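You operate a simulated robot arm through the tools that you are given. There is no shell and no other tool. Be economical: measure what you need, move in short steps, check, and stop when the job is done.

The job below is to be done with a simulated two-armed robot. You get a single attempt, and the scene is never put back.

Task
Take the small black ring on the wooden shelf beside the bins and put it away on the beige plate. Push the green drawer shut. Pick up the long white carton with one hand, pass it to the other hand and put it on the bench above the drawer. Put the teal filter on the wooden table with the long grey block away in the black tray. Take the motor on the top of the green trolley and put it away in the open carton on the grey bench. Put the blue filter on the table top between the blocks away on the middle shelf of the small rack. Do these in any order. Set down upright: long white carton, teal filter, motor, blue filter.

The check looks at the end state, three seconds after you hand in, the way a careful person would. Anything else that was tipped, shoved, dropped, spilled or broken makes it a failure.

Robot
Two 7-joint arms with fingered hands on one trunk, on a base that drives. Base frame: it is fixed to the floor where the robot stands at the start and does not move with it; the origin is under the middle of the robot, x ahead of it, y to its left, z up; the surface under the hand at the start is at about z = 0.954. Units: m, degrees, N and s.
The left shoulder is at the start at [0.06, 0.126, 1.055], the right one opposite. With the tool pointing down near the work surface each hand reaches from about 0.1 to 0.7 m from the robot's upright axis, wherever it stands, measured 20 degrees to its own side. Places, roughly: beige plate (17x26 cm) [-11.3, -6.08, 0.86]; bench above the drawer [-8.7, 1.4, 0.7]; black tray (34x22 cm) [-7.9, 1.46, 0.7]; blue filter [-7, -11.5, 0.75]; green drawer [-8.7, 1.2, 0.6]; long white carton [-9.75, 1.75, 0.75]; middle shelf of the small rack [-12.7, -12.6, 0.9]; motor [-1.75, -11.25, 1]; open carton on the grey bench (21x38 cm) [-11.18, -5.38, 0.86]; small black ring (6x6x2 cm) [0.7, 0, 1]; teal filter [-10.25, 0.25, 1]. Payload 2.5 kg a hand.
The tool frame of a hand sits at the grasp point between the pads (the TCP): z along the fingers, y along the line on which they close. The tips reach 0.03 m beyond it. Largest opening 0.104 m; the body of the gripper starts 0.035 m behind the TCP. The gripper is a hand of 5 fingers: y runs from the thumb to the fingers, the wrist lies at [-0.015, -0.104, -0.178] in the tool frame.
Orientation is that of the tool frame in the base frame, as a unit quaternion [x, y, z, w]. With the fingers straight down and the wrist toward the robot, the tool's x, y and z point along [0, 1, 0], [1, 0, 0] and [0, 0, -1] of the base frame.

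Tools
- The arms move only by the tool send_rows. It takes "left_moves", "right_moves" or both (then of equal length, played together; a hand with none holds still); each is text: rows parted by semicolons, each of 6 numbers parted by spaces: the turn, a rotation vector about the tool's x, y, z in units of 5 degrees (1.0 is 5 degrees), then the shift along the tool's x, y, z in units of 30 mm (1.0 is 30 mm). In form: ax ay az x y z; .... A call has 1 to 8 rows; each row shifts and turns the commanded pose from where the row before left it, along the tool's axes as they then stand. A call with a number of a shift or a turn outside -1 to 1 is refused whole. Each row takes 0.2 s and may step no farther than 0.05 m and 8.6 degrees from the row before; otherwise, the whole call is refused. A pose out of reach is approached as far as the arm can. The call stops where the force on the tool passes 40 N (or 10 N more than at its start, if that is more) or the arm is blocked; 0.2 s more then pass. In this call time passes only in rows, and 0.2 s behind the last. It gives the time, the measured TCP pose, the force on the tool (base axes), the opening and the grip force at its end, in the units of the frame above (readings bear some noise), with the torque about the TCP (base axes, N m) and any sound that the robot's microphone picked up.
- Cameras (640 x 400 px; columns grow to the right, rows downward): "scene" is now at [0.1308, -0.0204, 1.2977]; the picture's right is [-0.21, -0.98, 0.00], its down [-0.23, 0.05, -0.97] and it looks along [0.95, -0.21, -0.24] (base axes); focal length 270 px, centre (320, 200). "left" rides on the left gripper at [-0.08, -0.078, -0.141] in its tool frame; the picture's right is [-0.78, -0.30, 0.56], its down [0.53, -0.78, 0.33] and it looks along [0.33, 0.56, 0.76] (tool axes); focal length 247 px, centre (320, 200). "right" rides on the right gripper at [0.08, -0.078, -0.141] in its tool frame; the picture's right is [-0.78, 0.30, -0.56], its down [-0.53, -0.78, 0.33] and it looks along [-0.33, 0.56, 0.76] (tool axes); focal length 247 px, centre (320, 200). There is no depth. A picture from a camera that has moved, and an enlarged one, comes with that camera's place and axes in the base frame and with its lens.
- capture(camera): a new picture of that camera. No time passes.
- raise_lower(by): slides the trunk up (or, below 0, down) by that many m; the arms and the scene camera ride with it, the base frame stays. It gives what a move gives, with no picture.
- drive_base(legs): drives the robot by 1 to 6 legs, each [ahead, left, turn to the left] in m, m and degrees, along the robot's own axes; the way and the turn of a leg run together, so that a leg with both is an arc; at most 1.5 m and 180 degrees a leg. The arms and the cameras ride along, it lands a little off, and it stops where it bumps. It gives what a move gives.
- set_fingers(index, middle, ring, little, thumb_bend, thumb_turn, hand): sets how far each is bent, from 0 (flat) to 1 (curled in); at 0.3 the hand is open as for a grip, at 0.7 the pads meet at the TCP. One left out holds its place. A second passes; each finger stops where it meets its share of the squeeze, and holds until it gets a number again. It is the only way to open and close the hand. It gives what a move gives, with no picture; readings hold the bend of each and the force on index, middle, ring, little, thumb and palm. thumb_turn goes from beside the hand (0) to across from the fingers (1), as for a grip.
- aim_head(pan, tilt): turns the head with the scene camera to pan (to the left, within 86 degrees either way) and tilt (down, from -29 to 69), counted from straight ahead of the robot. It gives what a move gives.
- zoom(camera, box): a new picture of the part [left, top, right, bottom] of that camera's present view, enlarged. No time passes.
- job_done(): hands the job in; it is judged then, once.

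Work in short steps. Places have to be worked out from the pictures, the camera data and where the tool is seen: move nearer, look again, correct. Check each grasp and each placing, and mend what went wrong. You have 186 turns and 154 pictures in all, those below and enlarged ones among them. Open the grippers and draw the arms clear of the work before you hand the job in, unless the task says otherwise; then end with one line.

The tools are called after ">>>" as name(argument=value, ...) on one line, values as JSON. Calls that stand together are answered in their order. send_rows: Moves the arms, as the interface text tells. Its arguments: {"type":"object","properties":{"left_moves":{"type":"string"},"right_moves":{"type":"string"}},"required":[]} The other tools are called the same way: raise_lower (by) slides the trunk up or down; set_fingers (index, middle, ring, little, thumb_bend, thumb_turn, hand) moves the fingers one by one; drive_base (legs) drives the base; aim_head (pan, tilt) turns the head that bears the scene camera; capture (camera) takes a picture; zoom (camera, box) takes an enlarged picture of a part of a camera's view; job_done () hands the job in.

At the start:

```text
t: 0.0
left_eef_pos: [0.4128, 0.1377, 1.2377]
left_orientation: [0.707, 0.707, -0.001, 0.0]
left_ft_force: [-0.2, 0.0, -0.3]
left_moment: [0.03, -0.01, 0.0]
left_opening: 0.1036
left_grasp_force: 0.0
left_shape: jaw
left_bend: [0.3, 0.3, 0.3, 0.3, 0.3, 0.98]
left_finger forces: [0.0, 0.1, 0.0, 0.1, 0.1, 0.0]
right_eef_pos: [0.3888, -0.2119, 1.2547]
right_orientation: [0.707, 0.707, -0.001, 0.0]
right_ft_force: [0.9, 0.4, -0.1]
right_moment: [0.02, 0.0, 0.03]
right_opening: 0.1035
right_grasp_force: 0.0
right_shape: jaw
right_bend: [0.3, 0.3, 0.3, 0.3, 0.3, 0.98]
right_finger forces: [0.1, 0.0, 0.0, 0.0, 0.0, 0.1]
trunk travel left (down, up): [-0.45, 0.49]
robot x, y, heading: [-0.0012, 0.0003, 0.2]
head pan, tilt: [-12.3, 13.6]
```

scene: 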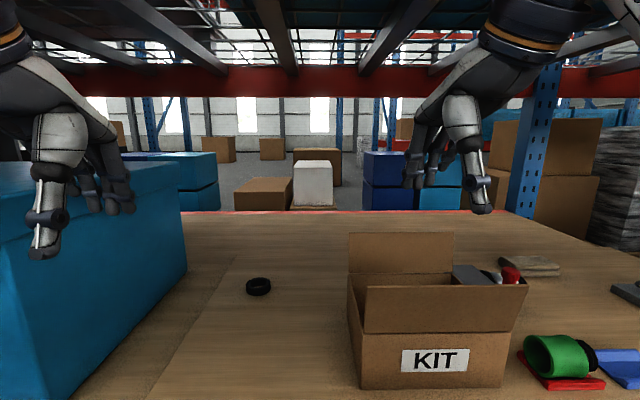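
right: 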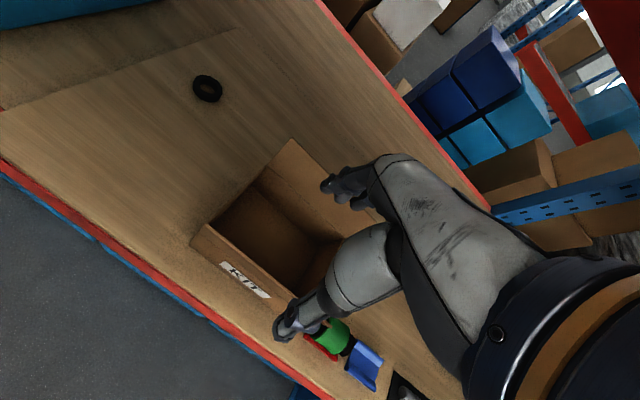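
left: 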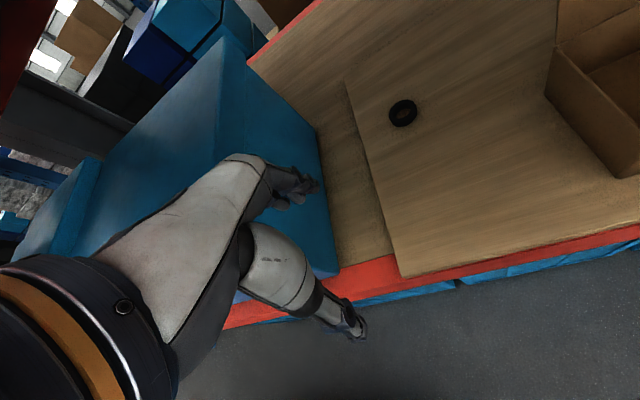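

The ring works out at about (0.69, 0.00, 0.965). I'll drive slightly ahead and to the right so the left hand reaches it comfortably.

>>> drive_base(legs=[[0.06, -0.12, 0]])

>>> set_fingers(hand="left", index=0.3)

```text
t: 1.3
left_eef_pos: [0.473, 0.0169, 1.2363]
left_orientation: [0.708, 0.706, -0.001, 0.0]
left_ft_force: [0.1, -0.2, 0.0]
left_moment: [0.02, 0.01, 0.01]
left_opening: 0.1036
left_grasp_force: 0.0
left_shape: jaw
left_bend: [0.3, 0.3, 0.3, 0.3, 0.3, 0.98]
left_finger forces: [0.0, 0.0, 0.0, 0.1, 0.0, 0.0]
right_eef_pos: [0.4507, -0.3301, 1.2498]
right_orientation: [0.708, 0.706, -0.007, 0.0]
right_ft_force: [-0.2, -0.2, 1.0]
right_moment: [0.02, -0.01, -0.01]
right_opening: 0.1039
right_grasp_force: 0.0
right_shape: jaw
right_bend: [0.3, 0.3, 0.3, 0.3, 0.3, 0.98]
right_finger forces: [0.1, 0.0, 0.0, 0.0, 0.1, 0.0]
trunk travel left (down, up): [-0.45, 0.49]
robot x, y, heading: [0.0622, -0.1174, -0.2]
head pan, tilt: [-12.3, 13.6]
```

```text
t: 2.3
left_eef_pos: [0.4724, 0.0158, 1.2383]
left_orientation: [0.709, 0.705, 0.001, -0.001]
left_ft_force: [-0.6, 0.5, -0.1]
left_moment: [-0.01, 0.0, -0.01]
left_opening: 0.103
left_grasp_force: 0.0
left_shape: fingers
left_bend: [0.3, 0.3, 0.3, 0.3, 0.3, 0.98]
left_finger forces: [0.0, 0.0, 0.0, 0.0, 0.0, 0.1]
right_eef_pos: [0.4508, -0.3314, 1.2504]
right_orientation: [0.708, 0.707, -0.009, -0.001]
right_ft_force: [0.6, -0.3, 0.2]
right_moment: [0.0, 0.0, 0.0]
right_opening: 0.1038
right_grasp_force: 0.1
right_shape: jaw
right_bend: [0.3, 0.3, 0.3, 0.3, 0.3, 0.98]
right_finger forces: [0.1, 0.0, 0.0, 0.1, 0.0, 0.0]
trunk travel left (down, up): [-0.45, 0.49]
robot x, y, heading: [0.0592, -0.1175, 0.0]
head pan, tilt: [-12.3, 13.6]
```

Left hand is at (0.472, 0.016, 1.238). I move it forward over the ring, then start lowering.

>>> send_rows(left_moves="0 0 0 -0.5 1 0; 0 0 0 0 1 0; 0 0 0 0 1 0; 0 0 0 0 1 0; 0 0 0 0 1 0.5; 0 0 0 0 1 1; 0 0 0 0 1 1; 0 0 0 0 0.2 1")

>>> capture(camera="left")

>>> capture(camera="scene")

```text
t: 4.1
left_eef_pos: [0.682, 0.004, 1.1261]
left_orientation: [0.709, 0.706, 0.0, 0.0]
left_ft_force: [-0.4, 0.7, -0.7]
left_moment: [-0.01, 0.01, 0.0]
left_opening: 0.1027
left_grasp_force: 0.1
left_shape: fingers
left_bend: [0.3, 0.3, 0.3, 0.3, 0.3, 0.98]
left_finger forces: [0.1, 0.0, 0.0, 0.0, 0.0, 0.0]
left hand out of reach, approached as far as the arm can: row 7
right_eef_pos: [0.4506, -0.3318, 1.25]
right_orientation: [0.708, 0.706, -0.008, -0.001]
right_ft_force: [0.8, 1.0, 0.2]
right_moment: [0.01, 0.01, -0.01]
right_opening: 0.104
right_grasp_force: 0.0
right_shape: jaw
right_bend: [0.3, 0.3, 0.3, 0.3, 0.3, 0.98]
right_finger forces: [0.1, 0.1, 0.1, 0.0, 0.0, 0.1]
trunk travel left (down, up): [-0.45, 0.49]
robot x, y, heading: [0.0569, -0.1205, -0.6]
head pan, tilt: [-12.3, 13.6]
```

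```text
150 pictures are left
camera left: at [0.6036, -0.0745, 1.2669], right [-0.3, -0.77, -0.56], down [-0.77, 0.54, -0.33], along [0.56, 0.33, -0.76], focal length 247 px, centre (320, 200)
```

left: 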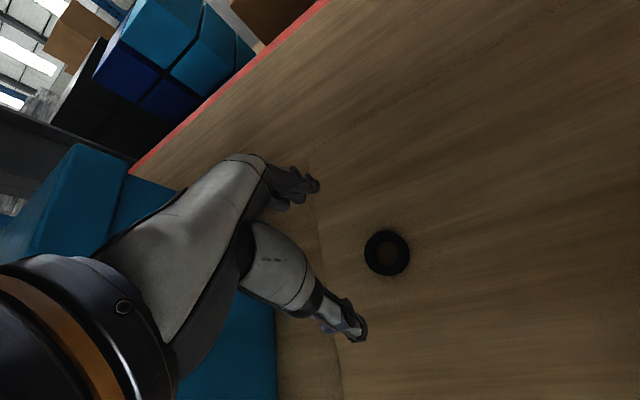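

```text
149 pictures are left
camera scene: at [0.1909, -0.1401, 1.2974], right [-0.22, -0.98, 0.0], down [-0.23, 0.05, -0.97], along [0.95, -0.21, -0.24], focal length 270 px, centre (320, 200)
```

scene: 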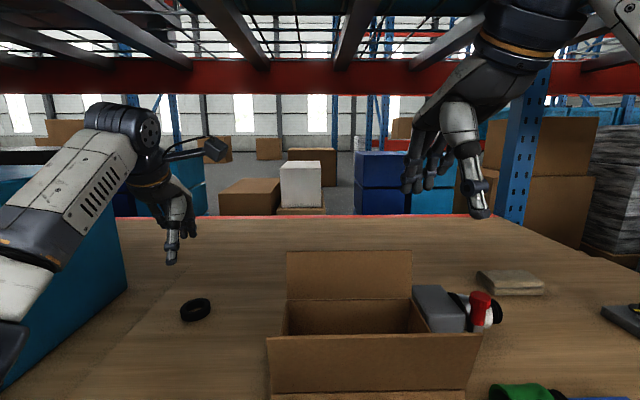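

The ring is at about (0.70, 0.00). The arm is near its limit, so I drive a little closer.

>>> drive_base(legs=[[0.06, 0, 0]])

>>> send_rows(left_moves="0 0 0 -0.2 -0.7 0.5; 0 0 0 0 -0.6 0.5")

>>> capture(camera="left")

```text
t: 5.1
left_eef_pos: [0.7423, 0.0092, 1.1253]
left_orientation: [0.707, 0.707, -0.002, 0.0]
left_ft_force: [0.3, -0.5, -0.2]
left_moment: [-0.05, 0.04, -0.02]
left_opening: 0.1029
left_grasp_force: 0.0
left_shape: fingers
left_bend: [0.3, 0.3, 0.3, 0.3, 0.3, 0.98]
left_finger forces: [0.0, 0.0, 0.0, 0.0, 0.1, 0.1]
right_eef_pos: [0.5117, -0.3283, 1.2522]
right_orientation: [0.707, 0.707, -0.009, -0.002]
right_ft_force: [0.3, 0.3, -0.8]
right_moment: [0.0, 0.05, 0.02]
right_opening: 0.1039
right_grasp_force: 0.1
right_shape: jaw
right_bend: [0.3, 0.3, 0.3, 0.3, 0.3, 0.98]
right_finger forces: [0.1, 0.0, 0.1, 0.0, 0.0, 0.0]
trunk travel left (down, up): [-0.45, 0.49]
robot x, y, heading: [0.1189, -0.1161, -0.1]
head pan, tilt: [-12.3, 13.6]
```

```text
t: 5.7
left_eef_pos: [0.7025, 0.0023, 1.0968]
left_orientation: [0.707, 0.707, -0.001, 0.0]
left_ft_force: [-0.1, -0.2, 0.7]
left_moment: [0.01, 0.01, 0.01]
left_opening: 0.103
left_grasp_force: 0.0
left_shape: fingers
left_bend: [0.3, 0.3, 0.3, 0.3, 0.3, 0.98]
left_finger forces: [0.0, 0.0, 0.0, 0.0, 0.0, 0.0]
right_eef_pos: [0.5083, -0.3277, 1.2527]
right_orientation: [0.707, 0.707, -0.007, 0.0]
right_ft_force: [0.5, 0.2, -0.2]
right_moment: [0.0, -0.02, 0.01]
right_opening: 0.104
right_grasp_force: 0.0
right_shape: jaw
right_bend: [0.3, 0.3, 0.3, 0.3, 0.3, 0.98]
right_finger forces: [0.0, 0.0, 0.0, 0.0, 0.0, 0.0]
trunk travel left (down, up): [-0.45, 0.49]
robot x, y, heading: [0.1209, -0.116, 0.1]
head pan, tilt: [-12.3, 13.6]
```

```text
148 pictures are left
camera left: at [0.6241, -0.0764, 1.2386], right [-0.3, -0.78, -0.56], down [-0.78, 0.53, -0.33], along [0.55, 0.33, -0.76], focal length 247 px, centre (320, 200)
```

left: 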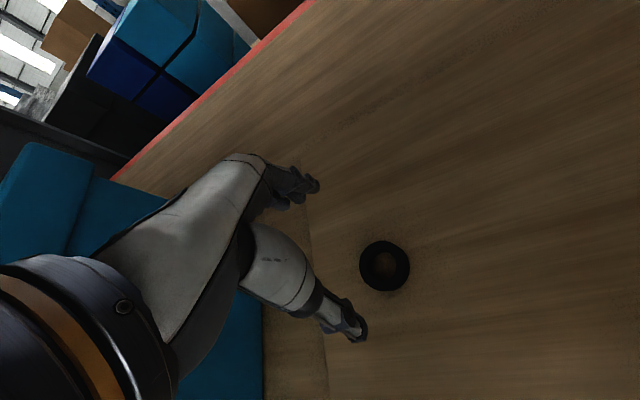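

Ring confirmed at (0.697, -0.002). Lowering to just above the surface.

>>> send_rows(left_moves="0 0 0 -0.15 -0.2 1; 0 0 0 0 0 1; 0 0 0 0 0 1; 0 0 0 0 0 0.5")

>>> capture(camera="left")

```text
t: 6.9
left_eef_pos: [0.6986, -0.0001, 1.0262]
left_orientation: [0.705, 0.708, 0.023, 0.022]
left_ft_force: [0.6, 0.7, 0.6]
left_moment: [0.01, 0.0, -0.01]
left_opening: 0.1029
left_grasp_force: 0.0
left_shape: fingers
left_bend: [0.3, 0.3, 0.3, 0.3, 0.3, 0.98]
left_finger forces: [0.0, 0.1, 0.1, 0.0, 0.1, 0.1]
right_eef_pos: [0.5073, -0.3299, 1.2509]
right_orientation: [0.707, 0.707, -0.005, 0.0]
right_ft_force: [0.6, 0.6, 0.8]
right_moment: [-0.03, 0.01, -0.02]
right_opening: 0.1039
right_grasp_force: 0.1
right_shape: jaw
right_bend: [0.3, 0.3, 0.3, 0.3, 0.3, 0.98]
right_finger forces: [0.0, 0.1, 0.1, 0.1, 0.1, 0.0]
trunk travel left (down, up): [-0.45, 0.49]
robot x, y, heading: [0.1205, -0.1199, 0.0]
head pan, tilt: [-12.3, 13.6]
stopped in row 4 (left hand): the arm was blocked; the commanded pose is now the measured one
```

```text
147 pictures are left
camera left: at [0.6122, -0.0791, 1.1616], right [-0.26, -0.78, -0.57], down [-0.76, 0.53, -0.38], along [0.6, 0.34, -0.73], focal length 247 px, centre (320, 200)
```

left: 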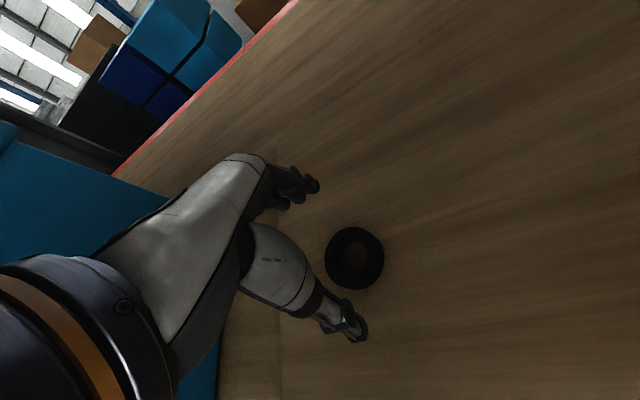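

The arm was blocked at z=1.026 with no force at the tool. I look at the scene to see whether the elbow or forearm is the cause.

>>> aim_head(pan=20, tilt=30)

>>> capture(camera="scene")

```text
t: 7.8
left_eef_pos: [0.699, -0.0005, 1.0244]
left_orientation: [0.706, 0.708, 0.021, 0.02]
left_ft_force: [0.5, 0.6, 0.1]
left_moment: [0.02, 0.01, 0.0]
left_opening: 0.1031
left_grasp_force: 0.1
left_shape: fingers
left_bend: [0.3, 0.3, 0.3, 0.3, 0.3, 0.98]
left_finger forces: [0.0, 0.0, 0.0, 0.0, 0.0, 0.0]
right_eef_pos: [0.5085, -0.3313, 1.2536]
right_orientation: [0.707, 0.707, -0.005, 0.0]
right_ft_force: [0.3, 0.1, 0.1]
right_moment: [-0.01, -0.01, 0.02]
right_opening: 0.1039
right_grasp_force: 0.0
right_shape: jaw
right_bend: [0.3, 0.3, 0.3, 0.3, 0.3, 0.98]
right_finger forces: [0.1, 0.0, 0.0, 0.0, 0.1, 0.0]
trunk travel left (down, up): [-0.45, 0.49]
robot x, y, heading: [0.1227, -0.1162, -0.1]
head pan, tilt: [20.0, 30.0]
```

```text
146 pictures are left
camera scene: at [0.2418, -0.0896, 1.272], right [0.34, -0.94, 0.0], down [-0.47, -0.17, -0.87], along [0.82, 0.3, -0.5], focal length 270 px, centre (320, 200)
```

scene: 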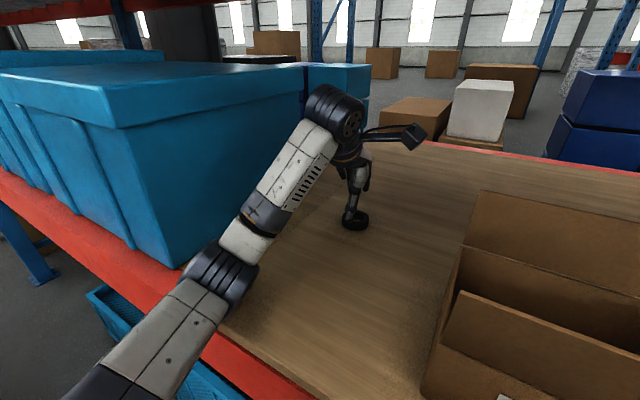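

The elbow sits low next to the crate and table edge. Raising the trunk 0.1 m will lift the elbow, and then I can lower the hand.

>>> raise_lower(by=0.1)

>>> send_rows(left_moves="-0.5 0 0 0 0 1; -0.2 0 0 0 0 1; 0 0 0 0 0 1")

>>> capture(camera="left")

```text
t: 9.2
left_eef_pos: [0.7078, 0.0007, 1.111]
left_orientation: [0.706, 0.708, 0.012, 0.011]
left_ft_force: [0.7, 0.1, 0.0]
left_moment: [0.01, 0.01, 0.01]
left_opening: 0.1029
left_grasp_force: 0.0
left_shape: fingers
left_bend: [0.3, 0.3, 0.3, 0.3, 0.3, 0.98]
left_finger forces: [0.0, 0.1, 0.0, 0.0, 0.0, 0.0]
right_eef_pos: [0.5219, -0.3308, 1.3451]
right_orientation: [0.707, 0.707, -0.012, -0.008]
right_ft_force: [-1.1, 0.1, -0.1]
right_moment: [0.01, 0.0, 0.01]
right_opening: 0.104
right_grasp_force: 0.1
right_shape: jaw
right_bend: [0.3, 0.3, 0.3, 0.3, 0.3, 0.98]
right_finger forces: [0.1, 0.1, 0.0, 0.0, 0.0, 0.1]
trunk travel left (down, up): [-0.55, 0.39]
robot x, y, heading: [0.1252, -0.1185, -0.3]
head pan, tilt: [20.0, 30.0]
```

```text
t: 10.0
left_eef_pos: [0.7168, 0.0005, 1.0205]
left_orientation: [0.705, 0.708, 0.035, 0.033]
left_ft_force: [-0.1, 0.3, 0.4]
left_moment: [-0.02, -0.03, 0.02]
left_opening: 0.1028
left_grasp_force: 0.0
left_shape: fingers
left_bend: [0.3, 0.3, 0.3, 0.3, 0.3, 0.98]
left_finger forces: [0.0, 0.0, 0.0, 0.0, 0.1, 0.1]
right_eef_pos: [0.5201, -0.3317, 1.3452]
right_orientation: [0.707, 0.707, -0.011, -0.006]
right_ft_force: [-0.2, 0.4, -0.1]
right_moment: [0.0, 0.0, 0.0]
right_opening: 0.1039
right_grasp_force: 0.0
right_shape: jaw
right_bend: [0.3, 0.3, 0.3, 0.3, 0.3, 0.98]
right_finger forces: [0.0, 0.0, 0.1, 0.0, 0.0, 0.0]
trunk travel left (down, up): [-0.55, 0.39]
robot x, y, heading: [0.1204, -0.1139, 0.0]
head pan, tilt: [20.0, 30.0]
```

```text
145 pictures are left
camera left: at [0.627, -0.079, 1.1533], right [-0.24, -0.78, -0.58], down [-0.74, 0.53, -0.4], along [0.62, 0.34, -0.7], focal length 247 px, centre (320, 200)
```

left: 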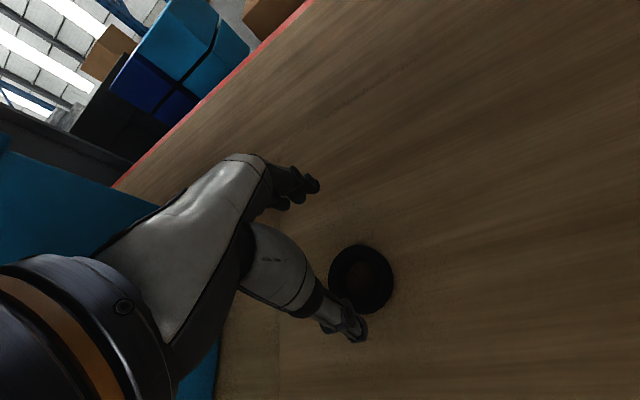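

The hand is tilted about 5° forward; I correct the tilt, shift back 2 cm and descend.

>>> send_rows(left_moves="1 0 0 0 -0.35 0.2; 0.1 0 0 0 -0.35 0.4")

>>> capture(camera="left")

```text
t: 10.6
left_eef_pos: [0.6944, -0.001, 1.0004]
left_orientation: [0.706, 0.708, 0.0, -0.001]
left_ft_force: [0.2, -0.5, -0.4]
left_moment: [-0.01, 0.04, 0.01]
left_opening: 0.1029
left_grasp_force: 0.0
left_shape: fingers
left_bend: [0.3, 0.3, 0.3, 0.3, 0.3, 0.98]
left_finger forces: [0.0, 0.1, 0.0, 0.0, 0.0, 0.0]
right_eef_pos: [0.5209, -0.3322, 1.3451]
right_orientation: [0.708, 0.706, -0.013, -0.007]
right_ft_force: [0.6, 0.5, 0.8]
right_moment: [0.02, -0.02, -0.01]
right_opening: 0.1039
right_grasp_force: 0.0
right_shape: jaw
right_bend: [0.3, 0.3, 0.3, 0.3, 0.3, 0.98]
right_finger forces: [0.0, 0.0, 0.0, 0.0, 0.0, 0.0]
trunk travel left (down, up): [-0.55, 0.39]
robot x, y, heading: [0.1213, -0.1188, -0.3]
head pan, tilt: [20.0, 30.0]
```

```text
144 pictures are left
camera left: at [0.6165, -0.0803, 1.1415], right [-0.29, -0.78, -0.56], down [-0.78, 0.53, -0.33], along [0.55, 0.34, -0.76], focal length 247 px, centre (320, 200)
```

left: 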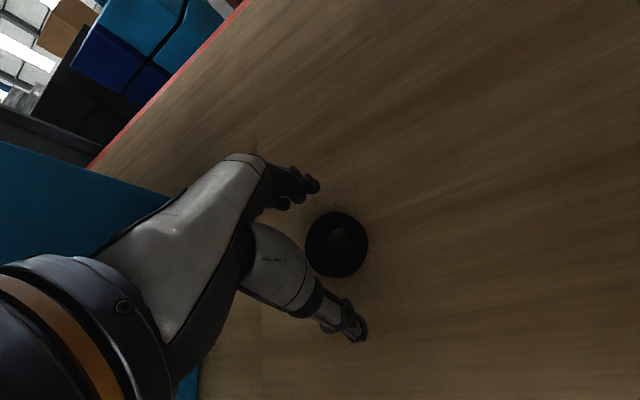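

Ring at (0.697, -0.002), between the thumb and fingers. Down another 14 mm and close.

>>> send_rows(left_moves="0 0 0 0 0.1 0.47")

>>> set_fingers(hand="left", index=0.7, middle=0.7, ring=0.7, little=0.7, thumb_bend=0.7)

>>> capture(camera="left")

```text
t: 11.0
left_eef_pos: [0.6967, -0.0016, 0.9871]
left_orientation: [0.706, 0.708, -0.001, -0.002]
left_ft_force: [0.6, 0.1, -0.7]
left_moment: [-0.01, -0.01, 0.02]
left_opening: 0.1027
left_grasp_force: 0.0
left_shape: fingers
left_bend: [0.3, 0.3, 0.3, 0.3, 0.3, 0.98]
left_finger forces: [0.0, 0.1, 0.0, 0.0, 0.0, 0.0]
right_eef_pos: [0.5211, -0.3319, 1.3449]
right_orientation: [0.708, 0.706, -0.011, -0.007]
right_ft_force: [0.0, -0.2, 0.7]
right_moment: [0.03, 0.0, 0.01]
right_opening: 0.1038
right_grasp_force: 0.0
right_shape: jaw
right_bend: [0.3, 0.3, 0.3, 0.3, 0.3, 0.98]
right_finger forces: [0.0, 0.0, 0.0, 0.0, 0.1, 0.0]
trunk travel left (down, up): [-0.55, 0.39]
robot x, y, heading: [0.1191, -0.1158, -0.1]
head pan, tilt: [20.0, 30.0]
```

```text
t: 12.0
left_eef_pos: [0.6981, -0.0001, 0.9885]
left_orientation: [0.706, 0.708, 0.001, 0.001]
left_ft_force: [4.9, 0.9, 13.8]
left_moment: [0.18, -0.51, -0.04]
left_opening: 0.0448
left_grasp_force: 21.2
left_shape: fingers
left_bend: [0.57, 0.59, 0.69, 0.7, 0.53, 0.96]
left_finger forces: [8.2, 19.6, 0.6, 0.1, 14.8, 0.0]
right_eef_pos: [0.522, -0.3311, 1.3448]
right_orientation: [0.708, 0.707, -0.014, -0.007]
right_ft_force: [-0.4, 0.6, 0.3]
right_moment: [-0.01, -0.02, 0.01]
right_opening: 0.104
right_grasp_force: 0.1
right_shape: jaw
right_bend: [0.3, 0.3, 0.3, 0.3, 0.3, 0.98]
right_finger forces: [0.0, 0.0, 0.0, 0.0, 0.0, 0.0]
trunk travel left (down, up): [-0.55, 0.39]
robot x, y, heading: [0.1189, -0.1147, 0.1]
head pan, tilt: [20.0, 30.0]
```

```text
143 pictures are left
camera left: at [0.6194, -0.0801, 1.1297], right [-0.29, -0.78, -0.56], down [-0.78, 0.53, -0.34], along [0.56, 0.34, -0.76], focal length 247 px, centre (320, 200)
```

left: 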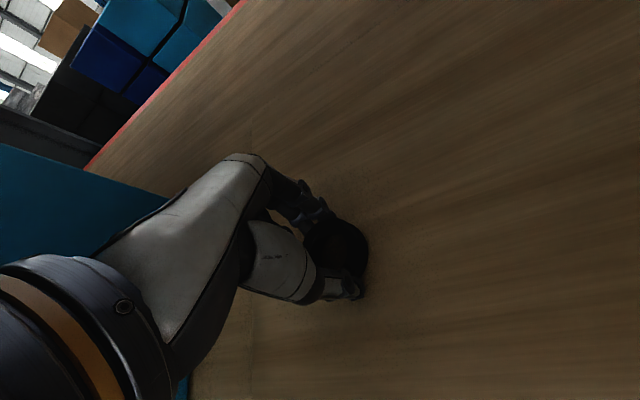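

Gripped by index, middle and thumb. I lift 12 cm straight up and check.

>>> send_rows(left_moves="0 0 0 0 0 -0.5; 0 0 0 0 0 -0.5; 0 0 0 0 0 -1; 0 0 0 0 0 -1; 0 0 0 0 0 -1")

>>> capture(camera="left")

```text
t: 13.2
left_eef_pos: [0.6949, 0.0002, 1.1063]
left_orientation: [0.706, 0.708, -0.001, -0.002]
left_ft_force: [-0.2, -0.4, -0.2]
left_moment: [0.03, 0.01, 0.04]
left_opening: 0.0448
left_grasp_force: 15.7
left_shape: fingers
left_bend: [0.57, 0.61, 0.69, 0.7, 0.53, 0.95]
left_finger forces: [7.8, 7.6, 0.5, 0.1, 15.5, 0.1]
right_eef_pos: [0.5215, -0.331, 1.3443]
right_orientation: [0.707, 0.707, -0.012, -0.007]
right_ft_force: [0.6, -0.6, 0.0]
right_moment: [0.03, 0.03, 0.0]
right_opening: 0.1037
right_grasp_force: 0.1
right_shape: jaw
right_bend: [0.3, 0.3, 0.3, 0.3, 0.3, 0.98]
right_finger forces: [0.1, 0.0, 0.0, 0.0, 0.0, 0.0]
trunk travel left (down, up): [-0.55, 0.39]
robot x, y, heading: [0.12, -0.1166, -0.1]
head pan, tilt: [20.0, 30.0]
```

```text
142 pictures are left
camera left: at [0.6173, -0.0788, 1.2484], right [-0.29, -0.78, -0.56], down [-0.78, 0.53, -0.33], along [0.55, 0.34, -0.76], focal length 247 px, centre (320, 200)
```

left: 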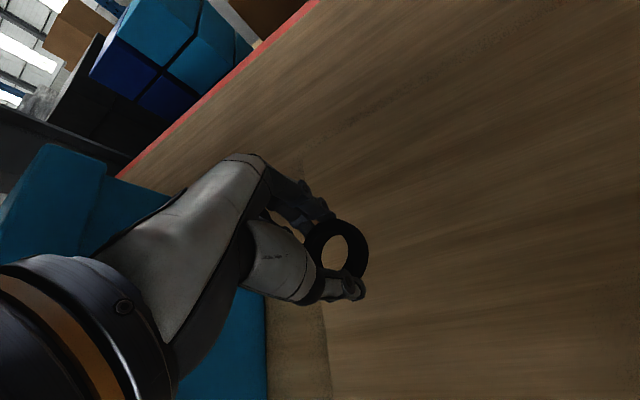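

The ring is held. I raise it a bit more, back off from the table in a straight line, then look around.

>>> send_rows(left_moves="0 0 0 0 -0.5 -1; 0 0 0 0 -1 -1; 0 0 0 0 -1 -1; 0 0 0 0 -1 0; 0 0 0 0 -1 0; 0 0 0 0 -1 0")

>>> drive_base(legs=[[-0.6, 0, 0]])

>>> aim_head(pan=85, tilt=15)

>>> capture(camera="scene")

>>> aim_head(pan=-85, tilt=15)

>>> capture(camera="scene")

```text
t: 14.6
left_eef_pos: [0.5292, -0.0017, 1.1977]
left_orientation: [0.706, 0.709, 0.0, -0.001]
left_ft_force: [0.2, -0.4, -0.8]
left_moment: [0.0, 0.0, -0.02]
left_opening: 0.0446
left_grasp_force: 15.7
left_shape: fingers
left_bend: [0.57, 0.61, 0.69, 0.7, 0.53, 0.95]
left_finger forces: [7.9, 7.6, 0.5, 0.0, 15.4, 0.0]
right_eef_pos: [0.5215, -0.3316, 1.3443]
right_orientation: [0.708, 0.707, -0.013, -0.006]
right_ft_force: [1.0, 0.1, 0.6]
right_moment: [-0.01, -0.02, 0.01]
right_opening: 0.1039
right_grasp_force: 0.0
right_shape: jaw
right_bend: [0.3, 0.3, 0.3, 0.3, 0.3, 0.98]
right_finger forces: [0.1, 0.1, 0.0, 0.0, 0.1, 0.0]
trunk travel left (down, up): [-0.55, 0.39]
robot x, y, heading: [0.1184, -0.1176, -0.0]
head pan, tilt: [20.0, 30.0]
```

```text
t: 15.4
left_eef_pos: [0.5213, -0.0007, 1.1982]
left_orientation: [0.704, 0.71, 0.0, -0.001]
left_ft_force: [-0.3, 0.4, -0.9]
left_moment: [0.0, 0.02, -0.01]
left_opening: 0.0448
left_grasp_force: 15.6
left_shape: fingers
left_bend: [0.57, 0.61, 0.69, 0.7, 0.53, 0.95]
left_finger forces: [8.0, 7.5, 0.4, 0.0, 15.4, 0.1]
right_eef_pos: [0.5172, -0.3308, 1.3377]
right_orientation: [0.71, 0.704, -0.02, -0.018]
right_ft_force: [-0.2, -0.3, -0.6]
right_moment: [-0.03, -0.03, 0.02]
right_opening: 0.1037
right_grasp_force: 0.0
right_shape: jaw
right_bend: [0.3, 0.3, 0.3, 0.3, 0.3, 0.98]
right_finger forces: [0.0, 0.0, 0.0, 0.0, 0.0, 0.0]
trunk travel left (down, up): [-0.55, 0.39]
robot x, y, heading: [0.1133, -0.1191, -0.0]
head pan, tilt: [20.0, 30.0]
stopped in leg 1: the robot was blocked; the commanded pose is now the measured one
```

```text
t: 16.8
left_eef_pos: [0.5225, -0.0002, 1.1988]
left_orientation: [0.706, 0.708, -0.001, -0.002]
left_ft_force: [0.6, 0.2, -1.1]
left_moment: [-0.02, -0.01, -0.04]
left_opening: 0.0445
left_grasp_force: 15.8
left_shape: fingers
left_bend: [0.57, 0.61, 0.69, 0.7, 0.53, 0.95]
left_finger forces: [8.0, 7.6, 0.5, 0.0, 15.4, 0.0]
right_eef_pos: [0.5172, -0.3308, 1.337]
right_orientation: [0.71, 0.704, -0.021, -0.017]
right_ft_force: [-0.7, -0.4, 0.6]
right_moment: [0.02, 0.01, -0.02]
right_opening: 0.104
right_grasp_force: 0.1
right_shape: jaw
right_bend: [0.3, 0.3, 0.3, 0.3, 0.3, 0.98]
right_finger forces: [0.0, 0.0, 0.0, 0.1, 0.0, 0.1]
trunk travel left (down, up): [-0.55, 0.39]
robot x, y, heading: [0.1063, -0.1137, -0.3]
head pan, tilt: [85.0, 15.0]
```

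```text
141 pictures are left
camera scene: at [0.1691, -0.0267, 1.3951], right [1.0, -0.09, -0.01], down [-0.03, -0.26, -0.97], along [0.08, 0.96, -0.26], focal length 270 px, centre (320, 200)
```

scene: 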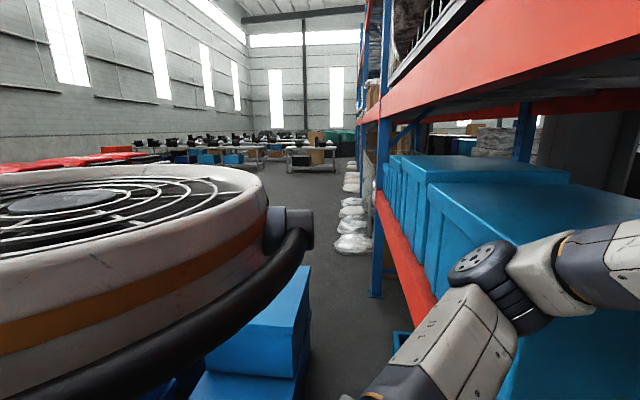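

```text
t: 19.4
left_eef_pos: [0.5214, -0.0011, 1.1973]
left_orientation: [0.705, 0.709, 0.0, 0.0]
left_ft_force: [-0.7, -0.4, -0.6]
left_moment: [0.01, 0.01, 0.02]
left_opening: 0.0446
left_grasp_force: 15.9
left_shape: fingers
left_bend: [0.57, 0.61, 0.69, 0.7, 0.53, 0.95]
left_finger forces: [7.9, 7.6, 0.6, 0.0, 15.4, 0.1]
right_eef_pos: [0.5182, -0.3315, 1.3371]
right_orientation: [0.71, 0.704, -0.022, -0.017]
right_ft_force: [0.3, -0.3, -0.4]
right_moment: [0.03, 0.0, 0.03]
right_opening: 0.1039
right_grasp_force: 0.1
right_shape: jaw
right_bend: [0.3, 0.3, 0.3, 0.3, 0.3, 0.98]
right_finger forces: [0.1, 0.1, 0.1, 0.0, 0.1, 0.0]
trunk travel left (down, up): [-0.55, 0.39]
robot x, y, heading: [0.1128, -0.1204, -0.1]
head pan, tilt: [-85.0, 15.0]
```

```text
140 pictures are left
camera scene: at [0.1689, -0.2128, 1.3947], right [-1.0, -0.09, 0.01], down [-0.03, 0.26, -0.97], along [0.08, -0.96, -0.26], focal length 270 px, centre (320, 200)
```

scene: 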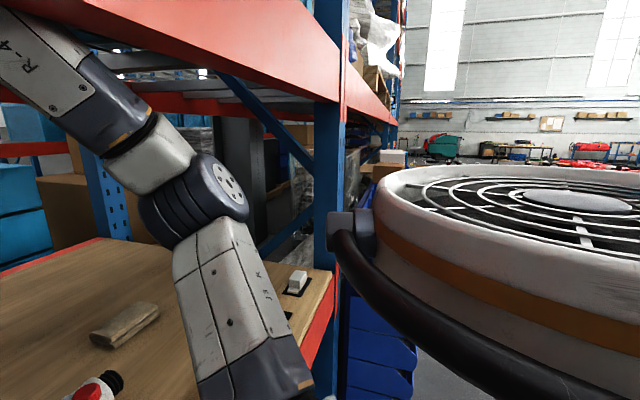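

The raised right arm's wrist caught behind the rack's upper beam. I lower the trunk back by 0.1 m and then back out.

>>> raise_lower(by=-0.1)

>>> drive_base(legs=[[-0.7, 0, 0]])

>>> aim_head(pan=0, tilt=20)

>>> capture(camera="scene")

```text
t: 20.7
left_eef_pos: [0.513, 0.0007, 1.1017]
left_orientation: [0.705, 0.709, 0.002, 0.002]
left_ft_force: [0.1, 0.3, 0.3]
left_moment: [0.02, 0.0, 0.02]
left_opening: 0.0446
left_grasp_force: 15.6
left_shape: fingers
left_bend: [0.57, 0.61, 0.69, 0.7, 0.53, 0.95]
left_finger forces: [8.0, 7.6, 0.5, 0.0, 15.5, 0.1]
right_eef_pos: [0.506, -0.329, 1.2445]
right_orientation: [0.708, 0.705, -0.015, -0.011]
right_ft_force: [1.3, 0.5, 0.7]
right_moment: [0.03, 0.02, 0.01]
right_opening: 0.1038
right_grasp_force: 0.1
right_shape: jaw
right_bend: [0.3, 0.3, 0.3, 0.3, 0.3, 0.98]
right_finger forces: [0.0, 0.0, 0.1, 0.0, 0.0, 0.0]
trunk travel left (down, up): [-0.45, 0.49]
robot x, y, heading: [0.1133, -0.1199, -0.3]
head pan, tilt: [-85.0, 15.0]
```

```text
t: 24.5
left_eef_pos: [-0.1845, -0.0005, 1.1015]
left_orientation: [0.71, 0.705, 0.003, 0.002]
left_ft_force: [0.3, 0.7, 0.8]
left_moment: [0.01, 0.0, 0.0]
left_opening: 0.0447
left_grasp_force: 15.7
left_shape: fingers
left_bend: [0.57, 0.61, 0.69, 0.7, 0.53, 0.95]
left_finger forces: [7.8, 7.6, 0.5, 0.0, 15.4, 0.1]
right_eef_pos: [-0.195, -0.3289, 1.2442]
right_orientation: [0.714, 0.7, -0.015, -0.011]
right_ft_force: [-0.2, 0.1, 0.3]
right_moment: [-0.02, 0.01, -0.01]
right_opening: 0.1039
right_grasp_force: 0.0
right_shape: jaw
right_bend: [0.3, 0.3, 0.3, 0.3, 0.3, 0.98]
right_finger forces: [0.1, 0.1, 0.0, 0.0, 0.0, 0.1]
trunk travel left (down, up): [-0.45, 0.49]
robot x, y, heading: [-0.5851, -0.1102, -0.6]
head pan, tilt: [-85.0, 15.0]
```

```text
t: 26.1
left_eef_pos: [-0.1831, 0.0, 1.1011]
left_orientation: [0.71, 0.704, 0.003, 0.003]
left_ft_force: [-0.5, -0.1, 0.6]
left_moment: [0.0, 0.0, 0.02]
left_opening: 0.0446
left_grasp_force: 15.7
left_shape: fingers
left_bend: [0.57, 0.61, 0.69, 0.7, 0.53, 0.95]
left_finger forces: [7.9, 7.5, 0.5, 0.0, 15.4, 0.0]
right_eef_pos: [-0.1939, -0.3307, 1.2447]
right_orientation: [0.714, 0.7, -0.015, -0.011]
right_ft_force: [0.8, -0.5, 0.0]
right_moment: [-0.05, 0.01, -0.01]
right_opening: 0.104
right_grasp_force: 0.0
right_shape: jaw
right_bend: [0.3, 0.3, 0.3, 0.3, 0.3, 0.98]
right_finger forces: [0.0, 0.0, 0.0, 0.1, 0.0, 0.0]
trunk travel left (down, up): [-0.45, 0.49]
robot x, y, heading: [-0.5885, -0.1114, -1.0]
head pan, tilt: [0.0, 20.0]
```

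```text
139 pictures are left
camera scene: at [-0.4545, -0.1147, 1.2873], right [-0.01, -1.0, 0.0], down [-0.34, 0.0, -0.94], along [0.94, -0.01, -0.34], focal length 270 px, centre (320, 200)
```

scene: 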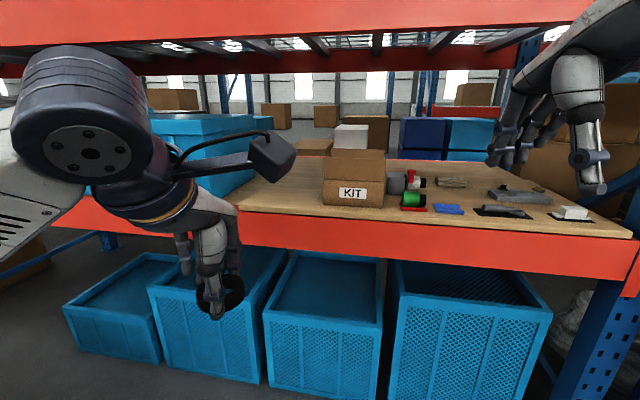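

The shelf is undisturbed and the ring is held. Now I turn to face -y and look along the aisle toward the trolley.

>>> drive_base(legs=[[-0.3, 0, 0], [0, 0, -89]])

>>> aim_head(pan=0, tilt=12)

>>> capture(camera="scene")

>>> aim_head(pan=-60, tilt=12)

>>> capture(camera="scene")

```text
t: 32.1
left_eef_pos: [-0.7921, -0.5129, 1.0994]
left_orientation: [1.0, -0.018, 0.001, 0.003]
left_ft_force: [0.5, -0.1, -0.3]
left_moment: [0.0, 0.01, 0.01]
left_opening: 0.0444
left_grasp_force: 15.0
left_shape: fingers
left_bend: [0.57, 0.61, 0.69, 0.7, 0.53, 0.95]
left_finger forces: [7.7, 7.4, 0.5, 0.1, 14.9, 0.0]
right_eef_pos: [-1.1209, -0.4936, 1.2432]
right_orientation: [1.0, -0.025, -0.002, -0.018]
right_ft_force: [0.0, 0.7, 0.3]
right_moment: [0.0, 0.02, -0.01]
right_opening: 0.104
right_grasp_force: 0.1
right_shape: jaw
right_bend: [0.3, 0.3, 0.3, 0.3, 0.3, 0.98]
right_finger forces: [0.0, 0.1, 0.0, 0.0, 0.0, 0.0]
trunk travel left (down, up): [-0.45, 0.49]
robot x, y, heading: [-0.8914, -0.1033, -92.4]
head pan, tilt: [0.0, 20.0]
```

```text
t: 32.8
left_eef_pos: [-0.7921, -0.5137, 1.1007]
left_orientation: [1.0, -0.019, 0.001, 0.002]
left_ft_force: [-0.2, 0.6, -0.2]
left_moment: [0.01, -0.01, 0.01]
left_opening: 0.0442
left_grasp_force: 15.2
left_shape: fingers
left_bend: [0.57, 0.61, 0.69, 0.7, 0.53, 0.95]
left_finger forces: [7.9, 7.4, 0.5, 0.0, 15.0, 0.1]
right_eef_pos: [-1.1211, -0.4921, 1.2446]
right_orientation: [1.0, -0.024, -0.002, -0.019]
right_ft_force: [-0.4, 0.5, -0.1]
right_moment: [-0.02, -0.02, 0.02]
right_opening: 0.1041
right_grasp_force: 0.1
right_shape: jaw
right_bend: [0.3, 0.3, 0.3, 0.3, 0.3, 0.98]
right_finger forces: [0.0, 0.0, 0.0, 0.1, 0.0, 0.1]
trunk travel left (down, up): [-0.45, 0.49]
robot x, y, heading: [-0.8953, -0.1085, -92.3]
head pan, tilt: [0.0, 12.0]
```

```text
138 pictures are left
camera scene: at [-0.898, -0.2405, 1.3003], right [-1.0, 0.04, 0.0], down [0.01, 0.21, -0.98], along [-0.04, -0.98, -0.21], focal length 270 px, centre (320, 200)
```

scene: 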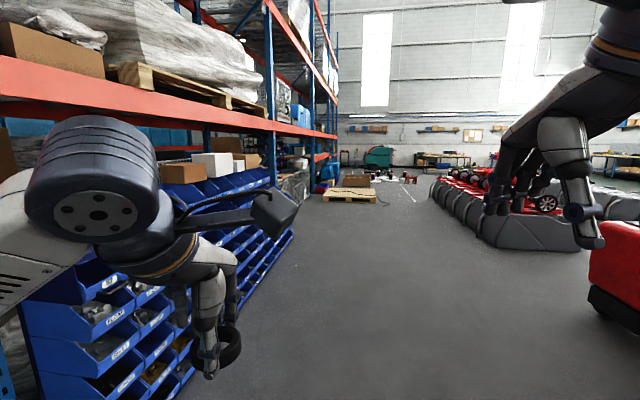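

```text
t: 34.0
left_eef_pos: [-0.7915, -0.514, 1.1015]
left_orientation: [1.0, -0.019, -0.001, 0.003]
left_ft_force: [0.2, -0.3, 0.1]
left_moment: [-0.01, -0.01, -0.01]
left_opening: 0.0444
left_grasp_force: 15.0
left_shape: fingers
left_bend: [0.57, 0.61, 0.69, 0.7, 0.53, 0.95]
left_finger forces: [7.8, 7.4, 0.5, 0.0, 14.9, 0.0]
right_eef_pos: [-1.1204, -0.4939, 1.2428]
right_orientation: [1.0, -0.024, -0.002, -0.018]
right_ft_force: [0.2, 1.1, -0.1]
right_moment: [-0.02, -0.01, 0.0]
right_opening: 0.104
right_grasp_force: 0.1
right_shape: jaw
right_bend: [0.3, 0.3, 0.3, 0.3, 0.3, 0.98]
right_finger forces: [0.0, 0.0, 0.1, 0.1, 0.1, 0.1]
trunk travel left (down, up): [-0.45, 0.49]
robot x, y, heading: [-0.8887, -0.1065, -92.0]
head pan, tilt: [-60.0, 12.0]
```

```text
137 pictures are left
camera scene: at [-0.9767, -0.1906, 1.3003], right [-0.46, 0.89, 0.0], down [0.18, 0.1, -0.98], along [-0.87, -0.45, -0.21], focal length 270 px, centre (320, 200)
```

scene: 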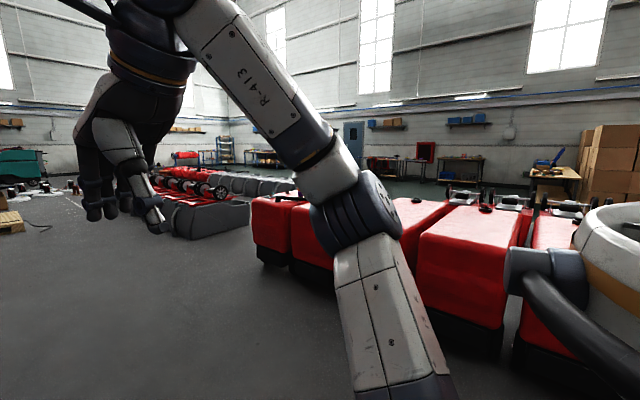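

There is open aisle ahead, with bins to the left reaching x≈-0.64 and a pallet near y≈-6.3. I drive about 3 m, drifting right, and look again.

>>> drive_base(legs=[[1.5, -0.5, 0], [1.5, -0.5, 2]])

>>> aim_head(pan=0, tilt=12)

>>> capture(camera="scene")

```text
refused: leg 1 is longer than a leg can be; nothing moved
```

```text
t: 35.4
left_eef_pos: [-0.7921, -0.5129, 1.102]
left_orientation: [1.0, -0.018, 0.0, 0.002]
left_ft_force: [0.0, -0.2, -0.1]
left_moment: [0.01, 0.0, 0.0]
left_opening: 0.0444
left_grasp_force: 15.3
left_shape: fingers
left_bend: [0.57, 0.61, 0.69, 0.7, 0.53, 0.95]
left_finger forces: [7.8, 7.4, 0.5, 0.0, 14.9, 0.1]
right_eef_pos: [-1.1205, -0.4927, 1.2436]
right_orientation: [1.0, -0.024, -0.003, -0.018]
right_ft_force: [-0.6, -0.5, 0.4]
right_moment: [-0.02, 0.03, 0.02]
right_opening: 0.1039
right_grasp_force: 0.1
right_shape: jaw
right_bend: [0.3, 0.3, 0.3, 0.3, 0.3, 0.98]
right_finger forces: [0.0, 0.1, 0.0, 0.0, 0.0, 0.0]
trunk travel left (down, up): [-0.45, 0.49]
robot x, y, heading: [-0.8927, -0.1087, -92.4]
head pan, tilt: [0.0, 12.0]
```

```text
136 pictures are left
camera scene: at [-0.8981, -0.2405, 1.3003], right [-1.0, 0.04, 0.0], down [0.01, 0.21, -0.98], along [-0.04, -0.98, -0.21], focal length 270 px, centre (320, 200)
```

scene: 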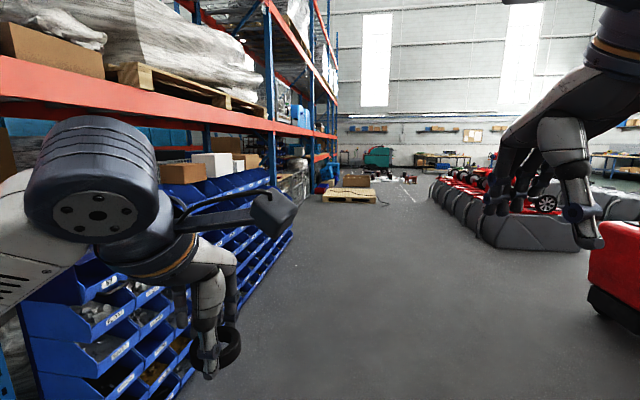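

Leg length counts as total distance; resending with shorter legs.

>>> drive_base(legs=[[1.4, -0.5, 0], [1.4, -0.5, 2]])

>>> capture(camera="scene")

```text
t: 49.8
left_eef_pos: [-2.043, -3.2477, 1.1001]
left_orientation: [0.999, -0.039, 0.001, 0.003]
left_ft_force: [0.7, 0.0, -0.2]
left_moment: [0.01, 0.0, -0.01]
left_opening: 0.0442
left_grasp_force: 15.2
left_shape: fingers
left_bend: [0.57, 0.61, 0.69, 0.7, 0.53, 0.95]
left_finger forces: [7.7, 7.4, 0.5, 0.0, 14.8, 0.0]
right_eef_pos: [-2.3705, -3.2146, 1.2448]
right_orientation: [0.999, -0.044, -0.002, -0.019]
right_ft_force: [0.0, 0.5, -0.1]
right_moment: [0.0, 0.02, -0.03]
right_opening: 0.1039
right_grasp_force: 0.0
right_shape: jaw
right_bend: [0.3, 0.3, 0.3, 0.3, 0.3, 0.98]
right_finger forces: [0.0, 0.0, 0.1, 0.0, 0.0, 0.0]
trunk travel left (down, up): [-0.45, 0.49]
robot x, y, heading: [-2.1263, -2.835, -94.6]
head pan, tilt: [0.0, 12.0]
```

```text
135 pictures are left
camera scene: at [-2.1381, -2.9709, 1.3003], right [-1.0, 0.08, 0.0], down [0.02, 0.21, -0.98], along [-0.08, -0.97, -0.21], focal length 270 px, centre (320, 200)
```

scene: 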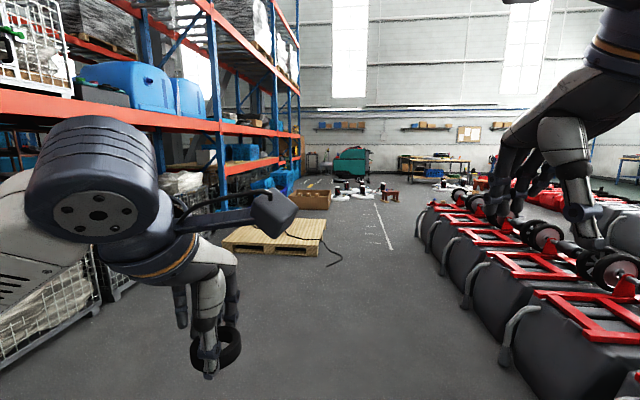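

The pallet spans x up to about -2.65 and the grey blocks start at about x=-3.7. I pass through the gap at x≈-3.15.

>>> drive_base(legs=[[0.9, -0.46, 0], [0.88, -0.46, 4.6], [1.0, 0, 0]])

>>> capture(camera="scene")

```text
t: 64.9
left_eef_pos: [-3.0521, -6.019, 1.102]
left_orientation: [1.0, 0.012, 0.0, 0.003]
left_ft_force: [-0.5, 0.4, 0.2]
left_moment: [0.02, 0.02, 0.01]
left_opening: 0.0442
left_grasp_force: 15.3
left_shape: fingers
left_bend: [0.57, 0.61, 0.69, 0.7, 0.53, 0.95]
left_finger forces: [7.9, 7.5, 0.6, 0.0, 14.8, 0.0]
right_eef_pos: [-3.3833, -6.0183, 1.2429]
right_orientation: [1.0, 0.005, -0.004, -0.019]
right_ft_force: [0.1, -0.3, -0.2]
right_moment: [-0.02, 0.02, 0.0]
right_opening: 0.104
right_grasp_force: 0.0
right_shape: jaw
right_bend: [0.3, 0.3, 0.3, 0.3, 0.3, 0.98]
right_finger forces: [0.0, 0.0, 0.1, 0.0, 0.1, 0.1]
trunk travel left (down, up): [-0.45, 0.49]
robot x, y, heading: [-3.1791, -5.6185, -88.8]
head pan, tilt: [0.0, 12.0]
```

```text
134 pictures are left
camera scene: at [-3.1747, -5.7525, 1.3003], right [-1.0, -0.02, 0.0], down [0.0, 0.21, -0.98], along [0.02, -0.98, -0.21], focal length 270 px, centre (320, 200)
```

scene: 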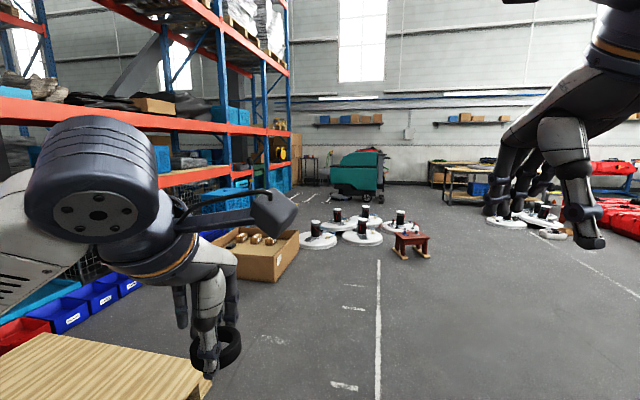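

I zoom on where the motor's trolley should be, near pixel (255,158).

>>> zoom(camera="scene", box=[200, 110, 440, 260])

```text
2.67 times, centred on (320, 185) of scene
camera zoom: at [-3.1747, -5.7525, 1.3003], right [-1.0, -0.02, 0.0], down [0.0, 0.21, -0.98], along [0.02, -0.98, -0.21], focal length 719 px, centre (320, 240)
```

zoom: 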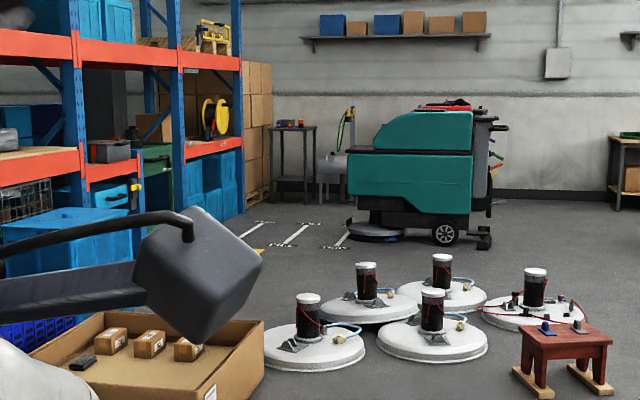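

The trolley seems to be beyond the floor pads, beside the rack. I check the right side for a route around the pads.

>>> aim_head(pan=-45, tilt=20)

>>> capture(camera="scene")

```text
t: 66.0
left_eef_pos: [-3.053, -6.0185, 1.1004]
left_orientation: [1.0, 0.011, 0.001, 0.004]
left_ft_force: [-0.3, 0.1, 0.1]
left_moment: [0.01, 0.03, 0.03]
left_opening: 0.0442
left_grasp_force: 15.4
left_shape: fingers
left_bend: [0.57, 0.61, 0.69, 0.7, 0.53, 0.95]
left_finger forces: [7.9, 7.5, 0.5, 0.0, 14.8, 0.0]
right_eef_pos: [-3.3833, -6.0177, 1.2426]
right_orientation: [1.0, 0.006, -0.004, -0.018]
right_ft_force: [0.8, 1.2, 0.6]
right_moment: [0.0, -0.02, -0.02]
right_opening: 0.1039
right_grasp_force: 0.0
right_shape: jaw
right_bend: [0.3, 0.3, 0.3, 0.3, 0.3, 0.98]
right_finger forces: [0.0, 0.0, 0.0, 0.1, 0.0, 0.0]
trunk travel left (down, up): [-0.45, 0.49]
robot x, y, heading: [-3.1774, -5.6199, -88.8]
head pan, tilt: [-45.0, 20.0]
```

```text
132 pictures are left
camera scene: at [-3.241, -5.7261, 1.2873], right [-0.72, 0.69, 0.0], down [0.24, 0.25, -0.94], along [-0.65, -0.68, -0.34], focal length 270 px, centre (320, 200)
```

scene: 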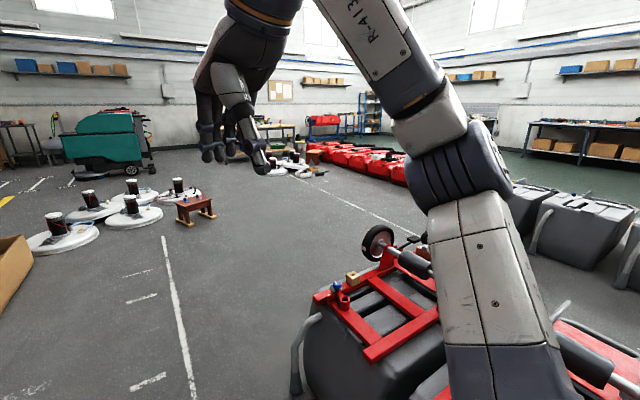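

The area is open. I go around the right of the pads: ahead past the blocks, diagonally right, then look.

>>> drive_base(legs=[[1.45, 0, 0], [0.76, -0.7, 0], [0.76, -0.7, 0], [0.76, -0.7, 0], [1.2, 0, 0]])

>>> aim_head(pan=70, tilt=20)

>>> capture(camera="scene")

```text
t: 82.0
left_eef_pos: [-4.1618, -8.9259, 1.1016]
left_orientation: [0.999, 0.042, 0.0, 0.003]
left_ft_force: [-0.4, 0.2, -0.7]
left_moment: [-0.03, 0.02, 0.01]
left_opening: 0.0444
left_grasp_force: 15.3
left_shape: fingers
left_bend: [0.57, 0.61, 0.7, 0.7, 0.53, 0.95]
left_finger forces: [7.9, 7.5, 0.5, 0.1, 14.8, 0.0]
right_eef_pos: [-4.4916, -8.9474, 1.244]
right_orientation: [0.999, 0.035, -0.003, -0.02]
right_ft_force: [0.2, 0.1, 0.2]
right_moment: [0.01, 0.01, 0.04]
right_opening: 0.104
right_grasp_force: 0.0
right_shape: jaw
right_bend: [0.3, 0.3, 0.3, 0.3, 0.3, 0.98]
right_finger forces: [0.1, 0.1, 0.0, 0.0, 0.0, 0.1]
trunk travel left (down, up): [-0.45, 0.49]
robot x, y, heading: [-4.3106, -8.5355, -85.4]
head pan, tilt: [-45.0, 20.0]
stopped in leg 3: the robot was blocked; the commanded pose is now the measured one
```

```text
t: 83.9
left_eef_pos: [-4.1615, -8.9258, 1.1013]
left_orientation: [0.999, 0.041, 0.0, 0.002]
left_ft_force: [0.0, 0.0, 0.2]
left_moment: [-0.02, 0.0, 0.02]
left_opening: 0.0444
left_grasp_force: 15.5
left_shape: fingers
left_bend: [0.57, 0.61, 0.7, 0.7, 0.53, 0.95]
left_finger forces: [7.9, 7.5, 0.6, 0.0, 14.9, 0.0]
right_eef_pos: [-4.4916, -8.9465, 1.2427]
right_orientation: [0.999, 0.036, -0.004, -0.02]
right_ft_force: [1.3, -0.4, 0.4]
right_moment: [0.03, 0.01, 0.02]
right_opening: 0.1042
right_grasp_force: 0.2
right_shape: jaw
right_bend: [0.3, 0.3, 0.3, 0.3, 0.3, 0.98]
right_finger forces: [0.0, 0.0, 0.0, 0.0, 0.0, 0.0]
trunk travel left (down, up): [-0.45, 0.49]
robot x, y, heading: [-4.3141, -8.538, -85.3]
head pan, tilt: [70.0, 20.0]
```

```text
131 pictures are left
camera scene: at [-4.2181, -8.6, 1.2873], right [-0.27, -0.96, 0.0], down [-0.33, 0.09, -0.94], along [0.91, -0.25, -0.34], focal length 270 px, centre (320, 200)
```

scene: 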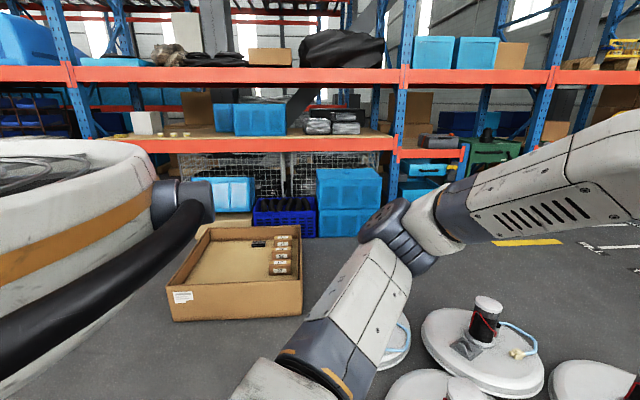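

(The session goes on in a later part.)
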